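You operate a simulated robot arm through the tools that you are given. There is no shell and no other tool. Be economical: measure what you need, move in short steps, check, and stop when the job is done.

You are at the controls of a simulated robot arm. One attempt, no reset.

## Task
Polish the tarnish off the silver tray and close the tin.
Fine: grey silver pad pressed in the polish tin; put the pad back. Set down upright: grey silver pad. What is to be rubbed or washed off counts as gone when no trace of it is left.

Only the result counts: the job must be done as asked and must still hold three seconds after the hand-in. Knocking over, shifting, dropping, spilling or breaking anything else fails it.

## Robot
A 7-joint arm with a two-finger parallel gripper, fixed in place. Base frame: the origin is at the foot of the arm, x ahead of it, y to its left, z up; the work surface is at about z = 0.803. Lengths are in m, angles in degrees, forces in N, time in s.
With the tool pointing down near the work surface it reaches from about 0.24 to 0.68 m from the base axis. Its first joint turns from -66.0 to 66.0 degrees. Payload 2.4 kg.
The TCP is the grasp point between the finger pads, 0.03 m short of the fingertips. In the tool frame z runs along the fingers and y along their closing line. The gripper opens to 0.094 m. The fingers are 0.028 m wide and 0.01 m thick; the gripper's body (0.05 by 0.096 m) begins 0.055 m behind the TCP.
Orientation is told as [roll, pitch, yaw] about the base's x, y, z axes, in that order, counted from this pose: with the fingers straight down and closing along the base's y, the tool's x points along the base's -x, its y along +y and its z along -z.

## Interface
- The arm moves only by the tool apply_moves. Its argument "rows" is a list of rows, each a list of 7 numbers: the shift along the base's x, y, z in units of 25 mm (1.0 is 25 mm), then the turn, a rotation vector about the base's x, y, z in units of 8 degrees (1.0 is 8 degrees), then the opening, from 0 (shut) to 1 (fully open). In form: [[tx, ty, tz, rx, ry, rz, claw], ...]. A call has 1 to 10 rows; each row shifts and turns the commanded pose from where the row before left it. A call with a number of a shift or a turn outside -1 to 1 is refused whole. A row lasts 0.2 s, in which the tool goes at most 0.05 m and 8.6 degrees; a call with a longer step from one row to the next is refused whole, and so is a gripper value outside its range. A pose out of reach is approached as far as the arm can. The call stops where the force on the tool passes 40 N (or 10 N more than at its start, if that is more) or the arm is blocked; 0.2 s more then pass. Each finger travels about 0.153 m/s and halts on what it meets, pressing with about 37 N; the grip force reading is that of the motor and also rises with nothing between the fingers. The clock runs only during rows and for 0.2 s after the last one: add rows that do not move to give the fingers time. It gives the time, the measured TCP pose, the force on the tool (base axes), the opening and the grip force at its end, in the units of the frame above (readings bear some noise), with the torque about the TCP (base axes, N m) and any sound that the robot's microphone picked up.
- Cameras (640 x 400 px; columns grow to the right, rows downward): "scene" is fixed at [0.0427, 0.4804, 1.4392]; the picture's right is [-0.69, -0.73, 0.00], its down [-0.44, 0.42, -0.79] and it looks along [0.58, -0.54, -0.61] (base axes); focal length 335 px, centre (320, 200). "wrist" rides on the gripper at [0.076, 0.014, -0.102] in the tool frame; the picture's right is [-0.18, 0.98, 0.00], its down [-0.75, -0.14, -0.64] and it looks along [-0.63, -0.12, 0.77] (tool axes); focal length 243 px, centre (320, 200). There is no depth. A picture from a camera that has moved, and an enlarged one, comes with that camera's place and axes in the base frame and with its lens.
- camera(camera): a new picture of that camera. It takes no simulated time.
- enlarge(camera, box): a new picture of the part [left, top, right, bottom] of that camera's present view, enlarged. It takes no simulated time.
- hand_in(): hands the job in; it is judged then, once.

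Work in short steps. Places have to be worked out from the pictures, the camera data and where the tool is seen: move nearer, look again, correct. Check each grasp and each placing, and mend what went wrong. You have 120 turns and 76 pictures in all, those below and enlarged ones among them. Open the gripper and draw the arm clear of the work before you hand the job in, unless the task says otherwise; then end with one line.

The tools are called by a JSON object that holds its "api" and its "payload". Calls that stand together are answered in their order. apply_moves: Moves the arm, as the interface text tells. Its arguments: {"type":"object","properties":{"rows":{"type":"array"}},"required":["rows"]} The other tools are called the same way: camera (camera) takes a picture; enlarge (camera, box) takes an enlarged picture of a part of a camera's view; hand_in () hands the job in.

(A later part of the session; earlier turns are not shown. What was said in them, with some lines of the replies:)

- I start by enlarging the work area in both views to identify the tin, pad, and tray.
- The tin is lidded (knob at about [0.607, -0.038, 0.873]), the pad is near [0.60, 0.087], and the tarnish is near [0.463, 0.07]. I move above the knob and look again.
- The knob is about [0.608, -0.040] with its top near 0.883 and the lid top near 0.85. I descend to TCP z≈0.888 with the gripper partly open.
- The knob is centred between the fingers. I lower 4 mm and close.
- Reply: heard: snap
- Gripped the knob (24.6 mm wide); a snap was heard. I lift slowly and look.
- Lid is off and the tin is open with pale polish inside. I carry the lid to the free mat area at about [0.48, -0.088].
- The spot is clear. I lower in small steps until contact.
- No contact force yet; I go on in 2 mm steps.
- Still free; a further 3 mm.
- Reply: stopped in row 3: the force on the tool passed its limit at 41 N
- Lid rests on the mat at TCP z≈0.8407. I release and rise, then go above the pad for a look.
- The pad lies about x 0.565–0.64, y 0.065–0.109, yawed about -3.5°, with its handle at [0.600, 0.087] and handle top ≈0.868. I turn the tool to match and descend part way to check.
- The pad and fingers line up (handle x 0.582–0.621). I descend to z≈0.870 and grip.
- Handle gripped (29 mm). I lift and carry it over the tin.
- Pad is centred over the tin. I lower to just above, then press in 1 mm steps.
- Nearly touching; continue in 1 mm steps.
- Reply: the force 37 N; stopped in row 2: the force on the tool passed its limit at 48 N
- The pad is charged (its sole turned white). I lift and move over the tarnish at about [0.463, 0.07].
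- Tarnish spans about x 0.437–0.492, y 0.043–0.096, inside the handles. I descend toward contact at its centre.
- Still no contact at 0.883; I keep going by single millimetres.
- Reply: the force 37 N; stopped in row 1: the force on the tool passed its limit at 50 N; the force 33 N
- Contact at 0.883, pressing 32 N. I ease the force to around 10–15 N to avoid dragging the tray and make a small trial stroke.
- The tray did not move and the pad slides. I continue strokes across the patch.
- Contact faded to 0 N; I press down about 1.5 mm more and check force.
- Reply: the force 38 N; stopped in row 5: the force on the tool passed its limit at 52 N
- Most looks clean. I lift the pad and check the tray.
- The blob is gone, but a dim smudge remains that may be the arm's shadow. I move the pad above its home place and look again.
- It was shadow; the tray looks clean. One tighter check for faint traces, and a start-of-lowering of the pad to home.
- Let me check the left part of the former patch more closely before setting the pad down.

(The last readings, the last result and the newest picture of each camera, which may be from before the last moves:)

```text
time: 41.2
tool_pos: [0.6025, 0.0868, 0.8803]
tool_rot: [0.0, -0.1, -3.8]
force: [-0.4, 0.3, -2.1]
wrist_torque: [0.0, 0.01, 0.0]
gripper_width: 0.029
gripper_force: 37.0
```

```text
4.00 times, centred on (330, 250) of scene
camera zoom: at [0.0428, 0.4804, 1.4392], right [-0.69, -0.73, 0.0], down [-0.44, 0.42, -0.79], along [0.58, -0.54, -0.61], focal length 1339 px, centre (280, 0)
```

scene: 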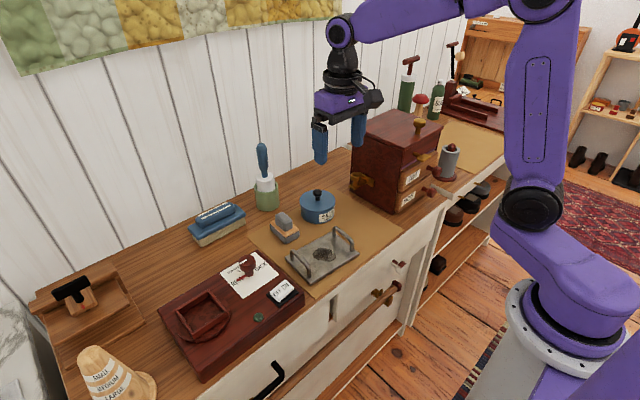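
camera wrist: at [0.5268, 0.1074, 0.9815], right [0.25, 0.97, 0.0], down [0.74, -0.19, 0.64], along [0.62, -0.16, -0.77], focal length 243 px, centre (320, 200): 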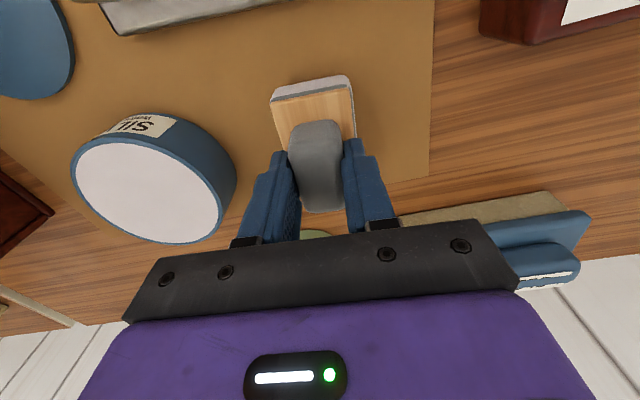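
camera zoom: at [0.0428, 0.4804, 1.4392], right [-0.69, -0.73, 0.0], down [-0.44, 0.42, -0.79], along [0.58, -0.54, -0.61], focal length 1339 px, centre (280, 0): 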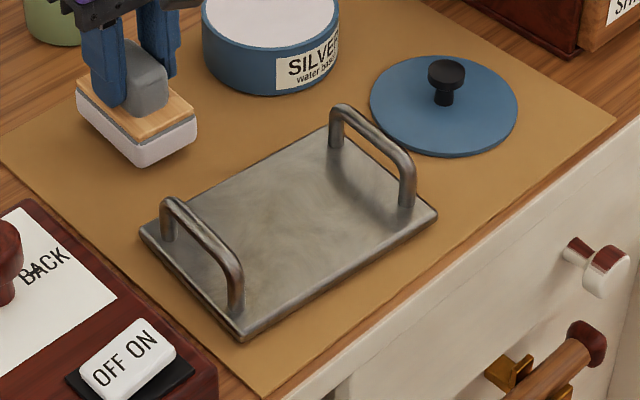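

Only the metal's texture remains. I set the pad down at its original place in small steps.

{"api": "apply_moves", "payload": {"rows": [[0, 0, -0.2, 0, 0, 0, 0], [0, 0, -0.1, 0, 0, 0, 0], [0, 0, 0, 0, 0, 0, 0]]}}

{"api": "apply_moves", "payload": {"rows": [[0, 0, -0.04, 0, 0, 0, 0], [0, 0, 0, 0, 0, 0, 0]]}}

{"api": "enlarge", "payload": {"camera": "scene", "box": [270, 190, 330, 250]}}

```text
time: 42.0
tool_pos: [0.6026, 0.0875, 0.8716]
tool_rot: [0.0, 0.0, -3.8]
force: [0.6, 0.8, -2.1]
wrist_torque: [-0.01, 0.03, 0.02]
gripper_width: 0.0296
gripper_force: 36.6
```

```text
time: 42.6
tool_pos: [0.6026, 0.0877, 0.8702]
tool_rot: [0.0, -0.1, -3.8]
force: [-0.4, -0.2, -0.5]
wrist_torque: [0.01, 0.04, 0.01]
gripper_width: 0.0294
gripper_force: 36.7
```

```text
6.67 times, centred on (300, 220) of scene
camera zoom: at [0.0428, 0.4804, 1.4392], right [-0.69, -0.73, 0.0], down [-0.44, 0.42, -0.79], along [0.58, -0.54, -0.61], focal length 2232 px, centre (453, 67)
```

zoom: 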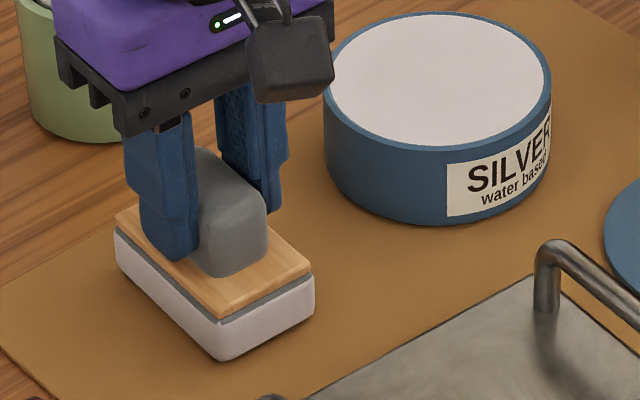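

One or two more millimetre steps until contact force shows.

{"api": "apply_moves", "payload": {"rows": [[0, 0, -0.03, 0, 0, 0, 0], [0, 0, 0, 0, 0, 0, 0]]}}

{"api": "apply_moves", "payload": {"rows": [[0, 0, -0.03, 0, 0, 0, 0], [0, 0, 0, 0, 0, 0, 0]]}}

```text
time: 43.2
tool_pos: [0.6029, 0.0871, 0.8697]
tool_rot: [0.0, -0.1, -3.9]
force: [-0.4, 0.8, -1.7]
wrist_torque: [-0.01, -0.01, -0.01]
gripper_width: 0.029
gripper_force: 37.2
```

```text
time: 43.8
tool_pos: [0.6025, 0.089, 0.8711]
tool_rot: [0.0, -0.1, -3.8]
force: [-2.3, -0.8, 5.4]
wrist_torque: [-0.22, -0.09, -0.04]
gripper_width: 0.0291
gripper_force: 37.2
```

Contact (5 N). I release and rise.

{"api": "apply_moves", "payload": {"rows": [[0, 0, 0, 0, 0, 0, 0.4], [0, 0, 0, 0, 0, 0, 0.6], [0, 0, 0, 0, 0, 0, 0.6], [0, 0, 0.5, 0, 0, 0, 0.6], [0, 0, 1, 0, 0, 0, 0.6], [0, 0, 1, 0, 0, 0, 0.6], [0, 0, 1, 0, 0, 0.45, 0.6]]}}

{"api": "enlarge", "payload": {"camera": "scene", "box": [260, 170, 400, 290]}}

```text
time: 45.4
tool_pos: [0.6051, 0.0878, 0.956]
tool_rot: [0.0, -0.2, -0.1]
force: [0.3, 0.5, -0.4]
wrist_torque: [0.01, 0.04, -0.03]
gripper_width: 0.0565
gripper_force: 0.1
```

```text
3.33 times, centred on (330, 230) of scene
camera zoom: at [0.0427, 0.4804, 1.4392], right [-0.69, -0.73, 0.0], down [-0.44, 0.42, -0.79], along [0.58, -0.54, -0.61], focal length 1116 px, centre (287, 100)
```

zoom: 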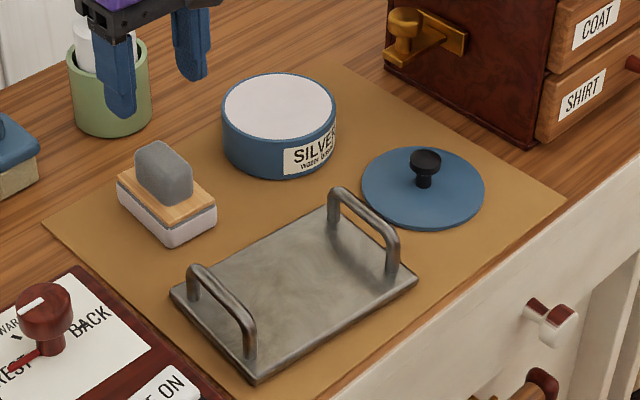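

Pad is upright at its place and the tray is clean. Now I return above the lid knob at [0.480, -0.0885].

{"api": "apply_moves", "payload": {"rows": [[-0.62, -0.88, 0, 0, 0, 0, 0.6], [-0.62, -0.88, 0, 0, 0, 0, 0.6], [-0.62, -0.88, 0, 0, 0, 0, 0.6], [-0.62, -0.88, 0, 0, 0, 0, 0.6], [-0.62, -0.88, 0, 0, 0, 0, 0.6], [-0.62, -0.88, 0, 0, 0, 0, 0.6], [-0.62, -0.88, -0.5, 0, 0, 0, 0.6], [-0.64, -0.88, -0.8, 0, 0, 0, 0.6], [0, 0, -0.8, 0, 0, 0, 0.6], [0, 0, 0, 0, 0, 0, 0.6]]}}

{"api": "camera", "payload": {"camera": "wrist"}}

```text
time: 47.6
tool_pos: [0.4784, -0.0886, 0.9049]
tool_rot: [0.0, -0.1, -0.2]
force: [0.0, -0.7, 0.7]
wrist_torque: [0.01, -0.02, 0.0]
gripper_width: 0.0563
gripper_force: 0.1
```

```text
36 pictures are left
camera wrist: at [0.4022, -0.0736, 1.0071], right [0.19, 0.98, 0.0], down [0.75, -0.14, 0.64], along [0.63, -0.12, -0.77], focal length 243 px, centre (320, 200)
```

wrist: 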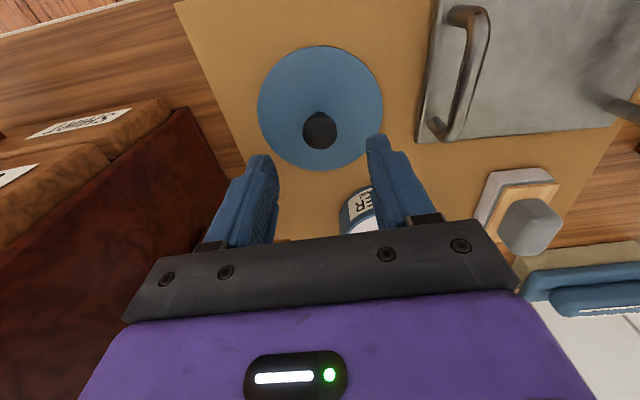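

{"api": "apply_moves", "payload": {"rows": [[0.06, 0, -0.8, 0, 0, 0, 0.6], [0, 0, -0.8, 0, 0, 0, 0.6], [0, 0, -0.6, 0, 0, 0, 0.6], [0, 0, -0.26, 0, 0, 0, 0.6], [0, 0, 0, 0, 0, 0, 0.6], [0, 0, 0, 0, 0, 0, 0.3], [0, 0, 0, 0, 0, 0, 0.1], [0, 0, 0, 0, 0, 0, 0], [0, 0, 0, 0, 0, 0, 0]]}}

```text
time: 49.6
tool_pos: [0.4803, -0.0888, 0.843]
tool_rot: [0.0, -0.1, -0.2]
force: [-0.1, -0.8, 0.5]
wrist_torque: [0.0, 0.0, 0.0]
gripper_width: 0.0246
gripper_force: 37.3
```

Knob gripped. I lift, then carry the lid back over the tin at [0.6075, -0.040].

{"api": "apply_moves", "payload": {"rows": [[0, 0, 0.6, 0, 0, 0, 0], [0, 0, 0.8, 0, 0, 0, 0], [0, 0, 0.8, 0, 0, 0, 0], [0, 0, 0.9, 0, 0, 0, 0], [0, 0, 0.7, 0, 0, 0, 0], [0.85, 0.33, 0, 0, 0, 0, 0], [0.85, 0.33, 0, 0, 0, 0, 0], [0.85, 0.33, 0, 0, 0, 0, 0], [0.85, 0.33, 0, 0, 0, 0, 0]]}}

{"api": "apply_moves", "payload": {"rows": [[0.85, 0.33, 0, 0, 0, 0, 0], [0.85, 0.3, 0, 0, 0, 0, 0], [0, 0, -0.6, 0, 0, 0, 0], [0, 0, -0.3, 0, 0, 0, 0], [0, 0, 0, 0, 0, 0, 0]]}}

{"api": "enlarge", "payload": {"camera": "scene", "box": [270, 150, 370, 230]}}

{"api": "camera", "payload": {"camera": "wrist"}}

```text
time: 51.6
tool_pos: [0.5656, -0.0542, 0.9377]
tool_rot: [0.0, -0.1, -0.2]
force: [0.8, 0.0, -0.7]
wrist_torque: [-0.02, -0.02, -0.03]
gripper_width: 0.0246
gripper_force: 37.1
```

```text
time: 52.8
tool_pos: [0.6071, -0.0374, 0.9158]
tool_rot: [0.0, -0.1, -0.2]
force: [0.0, 0.2, -0.5]
wrist_torque: [-0.04, 0.01, 0.01]
gripper_width: 0.0248
gripper_force: 36.8
```

```text
5.00 times, centred on (320, 190) of scene
camera zoom: at [0.0428, 0.4804, 1.4392], right [-0.69, -0.73, 0.0], down [-0.44, 0.42, -0.79], along [0.58, -0.54, -0.61], focal length 1674 px, centre (320, 250)
```

zoom: 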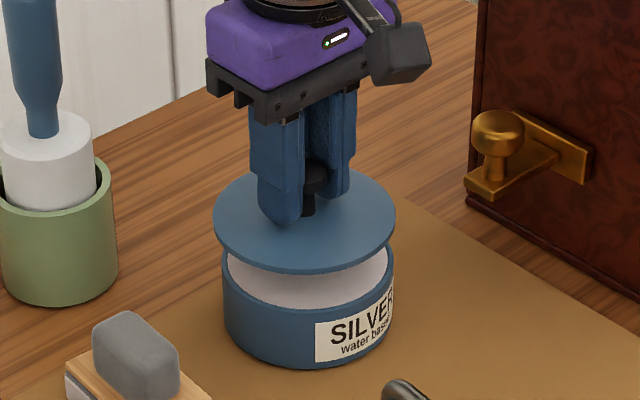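

```text
34 pictures are left
camera wrist: at [0.5316, -0.0232, 1.0176], right [0.19, 0.98, 0.0], down [0.75, -0.14, 0.64], along [0.63, -0.12, -0.77], focal length 243 px, centre (320, 200)
```

wrist: 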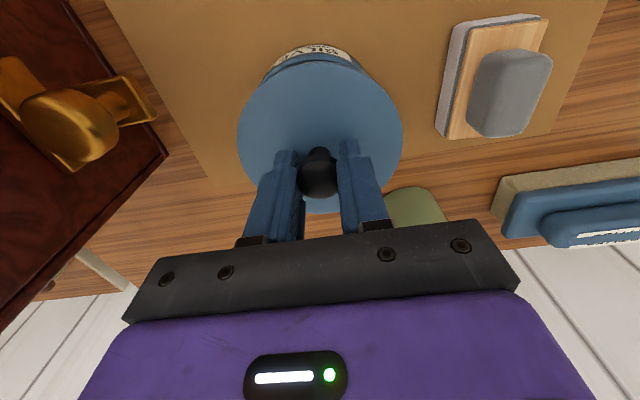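

The lid is about 2 mm off toward +y. I correct and lower close to the rim.

{"api": "apply_moves", "payload": {"rows": [[0, -0.1, -0.4, 0, 0, 0, 0], [0, 0, -0.4, 0, 0, 0, 0], [0, 0, 0, 0, 0, 0, 0]]}}

{"api": "enlarge", "payload": {"camera": "scene", "box": [280, 165, 360, 225]}}

```text
time: 53.6
tool_pos: [0.6069, -0.0416, 0.8947]
tool_rot: [0.0, 0.0, -0.2]
force: [-0.2, -0.6, -0.1]
wrist_torque: [0.01, -0.03, -0.02]
gripper_width: 0.0249
gripper_force: 36.5
```

```text
6.67 times, centred on (320, 195) of scene
camera zoom: at [0.0428, 0.4804, 1.4392], right [-0.69, -0.73, 0.0], down [-0.44, 0.42, -0.79], along [0.58, -0.54, -0.61], focal length 2232 px, centre (320, 233)
```

zoom: 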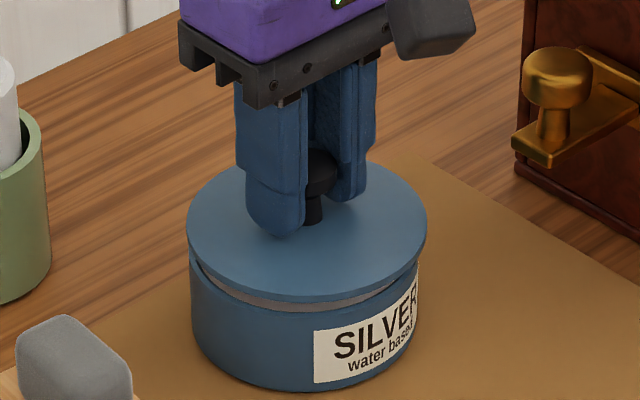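

Aligned within about 1 mm. I lower in 1 mm steps to seat it.

{"api": "apply_moves", "payload": {"rows": [[0, 0.03, -0.08, 0, 0, 0, 0], [0, 0, -0.08, 0, 0, 0, 0], [0, 0, -0.04, 0, 0, 0, 0], [0, 0, 0, 0, 0, 0, 0]]}}

{"api": "apply_moves", "payload": {"rows": [[0, 0, -0.04, 0, 0, 0, 0], [0, 0, -0.04, 0, 0, 0, 0], [0, 0, 0, 0, 0, 0, 0]]}}

{"api": "enlarge", "payload": {"camera": "scene", "box": [280, 165, 360, 225]}}

```text
time: 54.6
tool_pos: [0.6062, -0.0413, 0.8918]
tool_rot: [0.0, -0.1, -0.2]
force: [0.0, 0.2, -0.6]
wrist_torque: [0.02, -0.01, 0.03]
gripper_width: 0.0247
gripper_force: 36.3
```

```text
time: 55.4
tool_pos: [0.6088, -0.041, 0.8887]
tool_rot: [0.0, -0.1, -0.2]
force: [0.0, 0.5, -0.9]
wrist_torque: [0.01, -0.01, 0.01]
gripper_width: 0.0249
gripper_force: 37.3
```

```text
6.67 times, centred on (320, 195) of scene
camera zoom: at [0.0427, 0.4804, 1.4392], right [-0.69, -0.73, 0.0], down [-0.44, 0.42, -0.79], along [0.58, -0.54, -0.61], focal length 2232 px, centre (320, 233)
```

zoom: 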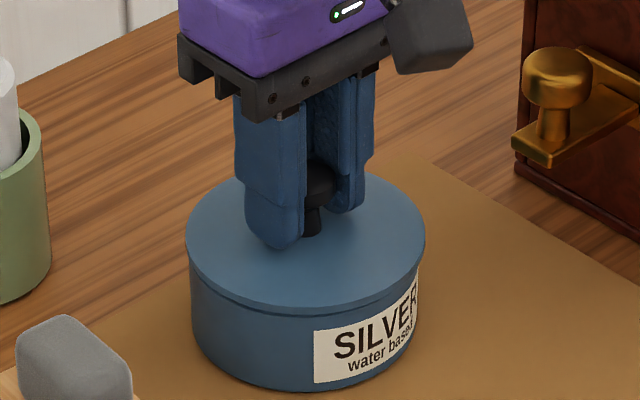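

Nearly seated; continue until contact.

{"api": "apply_moves", "payload": {"rows": [[0, 0, -0.04, 0, 0, 0, 0], [0, 0, -0.02, 0, 0, 0, 0], [0, 0, 0, 0, 0, 0, 0]]}}

{"api": "apply_moves", "payload": {"rows": [[0, 0, -0.03, 0, 0, 0, 0], [0, 0, 0, 0, 0, 0, 0]]}}

{"api": "apply_moves", "payload": {"rows": [[0, 0, -0.03, 0, 0, 0, 0], [0, 0, 0, 0, 0, 0, 0]]}}

```text
time: 56.2
tool_pos: [0.6081, -0.0418, 0.8876]
tool_rot: [0.1, -0.3, -0.1]
force: [-1.9, 2.8, 10.7]
wrist_torque: [0.05, 0.21, -0.06]
gripper_width: 0.0248
gripper_force: 36.9
```

```text
time: 56.8
tool_pos: [0.6071, -0.0425, 0.8879]
tool_rot: [0.0, -0.2, 0.0]
force: [-0.2, 4.6, 20.4]
wrist_torque: [0.08, 0.31, -0.01]
gripper_width: 0.0248
gripper_force: 37.6
```

```text
time: 57.4
tool_pos: [0.6081, -0.0412, 0.8872]
tool_rot: [-0.1, -0.4, -0.2]
force: [0.1, 4.7, 31.0]
wrist_torque: [0.1, 0.35, -0.06]
gripper_width: 0.0247
gripper_force: 37.2
```

Seated at the expected height (0.887) with 31 N pressed. I ease off slightly, release, rise and inspect.

{"api": "apply_moves", "payload": {"rows": [[0, 0, 0.05, 0, 0, 0, 0], [0, 0, 0, 0, 0, 0, 0.3], [0, 0, 0, 0, 0, 0, 0.6], [0, 0, 0, 0, 0, 0, 0.6], [0, 0, 0.6, 0, 0, 0, 0.6], [0, 0, 1, 0, 0, 0, 0.6], [0, 0, 1, 0, 0, 0, 0.6], [0, 0, 1, 0, 0, 0, 0.6]]}}

{"api": "enlarge", "payload": {"camera": "scene", "box": [280, 165, 360, 225]}}

{"api": "camera", "payload": {"camera": "wrist"}}

```text
time: 59.2
tool_pos: [0.6079, -0.0435, 0.9779]
tool_rot: [0.0, -0.1, -0.2]
force: [0.4, -0.1, 0.2]
wrist_torque: [-0.01, 0.01, 0.01]
gripper_width: 0.0566
gripper_force: 0.1
heard: snap
```

```text
6.67 times, centred on (320, 195) of scene
camera zoom: at [0.0427, 0.4804, 1.4392], right [-0.69, -0.73, 0.0], down [-0.44, 0.42, -0.79], along [0.58, -0.54, -0.61], focal length 2232 px, centre (320, 233)
```

zoom: 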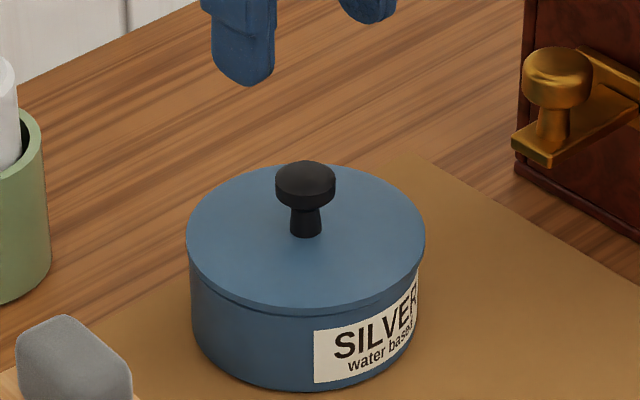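

```text
30 pictures are left
camera wrist: at [0.531, -0.0269, 1.0802], right [0.19, 0.98, 0.0], down [0.75, -0.14, 0.64], along [0.63, -0.12, -0.77], focal length 243 px, centre (320, 200)
```

wrist: 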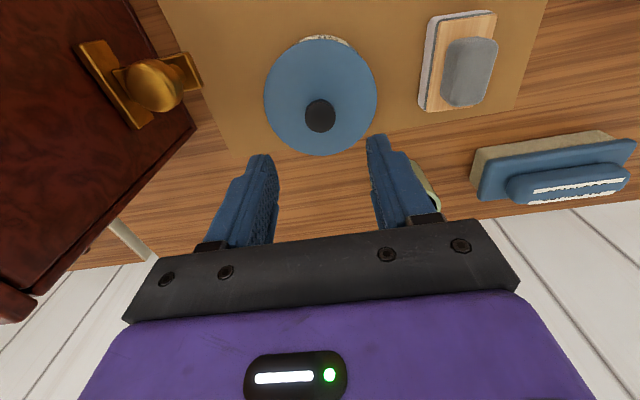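

A snap: the lid is seated. I draw the arm back to the starting area and inspect the tray from the wrist camera.

{"api": "apply_moves", "payload": {"rows": [[-0.5, 0.3, 0.9, 0, 0, 0, 1], [-0.9, 0.5, 0.9, 0, 0, 0, 1], [-0.9, 0.5, 0.9, 0, 0, 0, 1], [-0.9, 0.5, 0.9, 0, 0, 0, 1], [-0.9, 0.5, 0.9, 0, 0, 0, 1], [-0.9, 0.5, 0.9, 0, 0, 0, 1], [-0.9, 0.5, 0.5, 0, 0, 0, 1], [0, 0, 0, 0, 0, 0, 1]]}}

{"api": "enlarge", "payload": {"camera": "wrist", "box": [270, 0, 430, 130]}}

{"api": "camera", "payload": {"camera": "scene"}}

```text
time: 61.0
tool_pos: [0.4603, 0.0411, 1.1264]
tool_rot: [0.0, -0.1, -0.1]
force: [0.4, -0.1, 1.1]
wrist_torque: [-0.02, 0.0, 0.0]
gripper_width: 0.0938
gripper_force: 0.0
```

```text
3.08 times, centred on (350, 65) of wrist
camera zoom: at [0.3833, 0.0564, 1.2282], right [0.19, 0.98, 0.0], down [0.75, -0.14, 0.64], along [0.63, -0.12, -0.77], focal length 746 px, centre (228, 615)
```

zoom: 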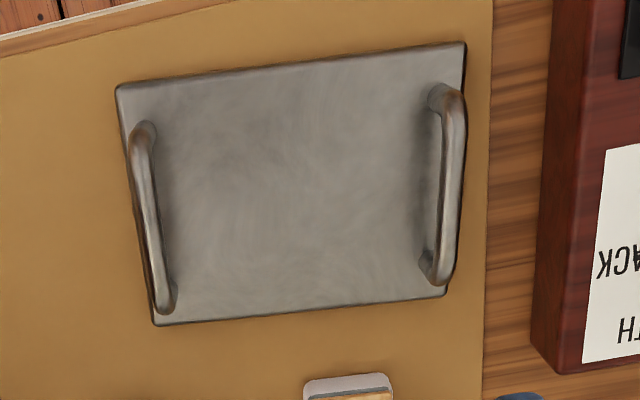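

```text
28 pictures are left
```

scene: 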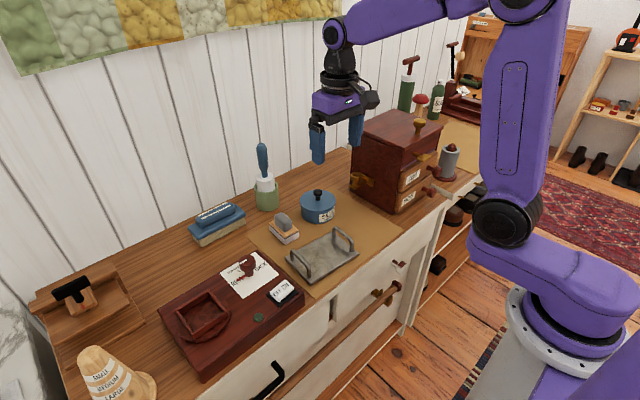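

The tray is clean from both views, the tin is closed, the pad is upright at its place, and the arm is clear, so I hand in.

{"api": "hand_in", "payload": {}}

```text
The job is handed in.
```

The tarnish is polished off the tray, the silver pad is back upright in its place, and the tin's lid is snapped shut.
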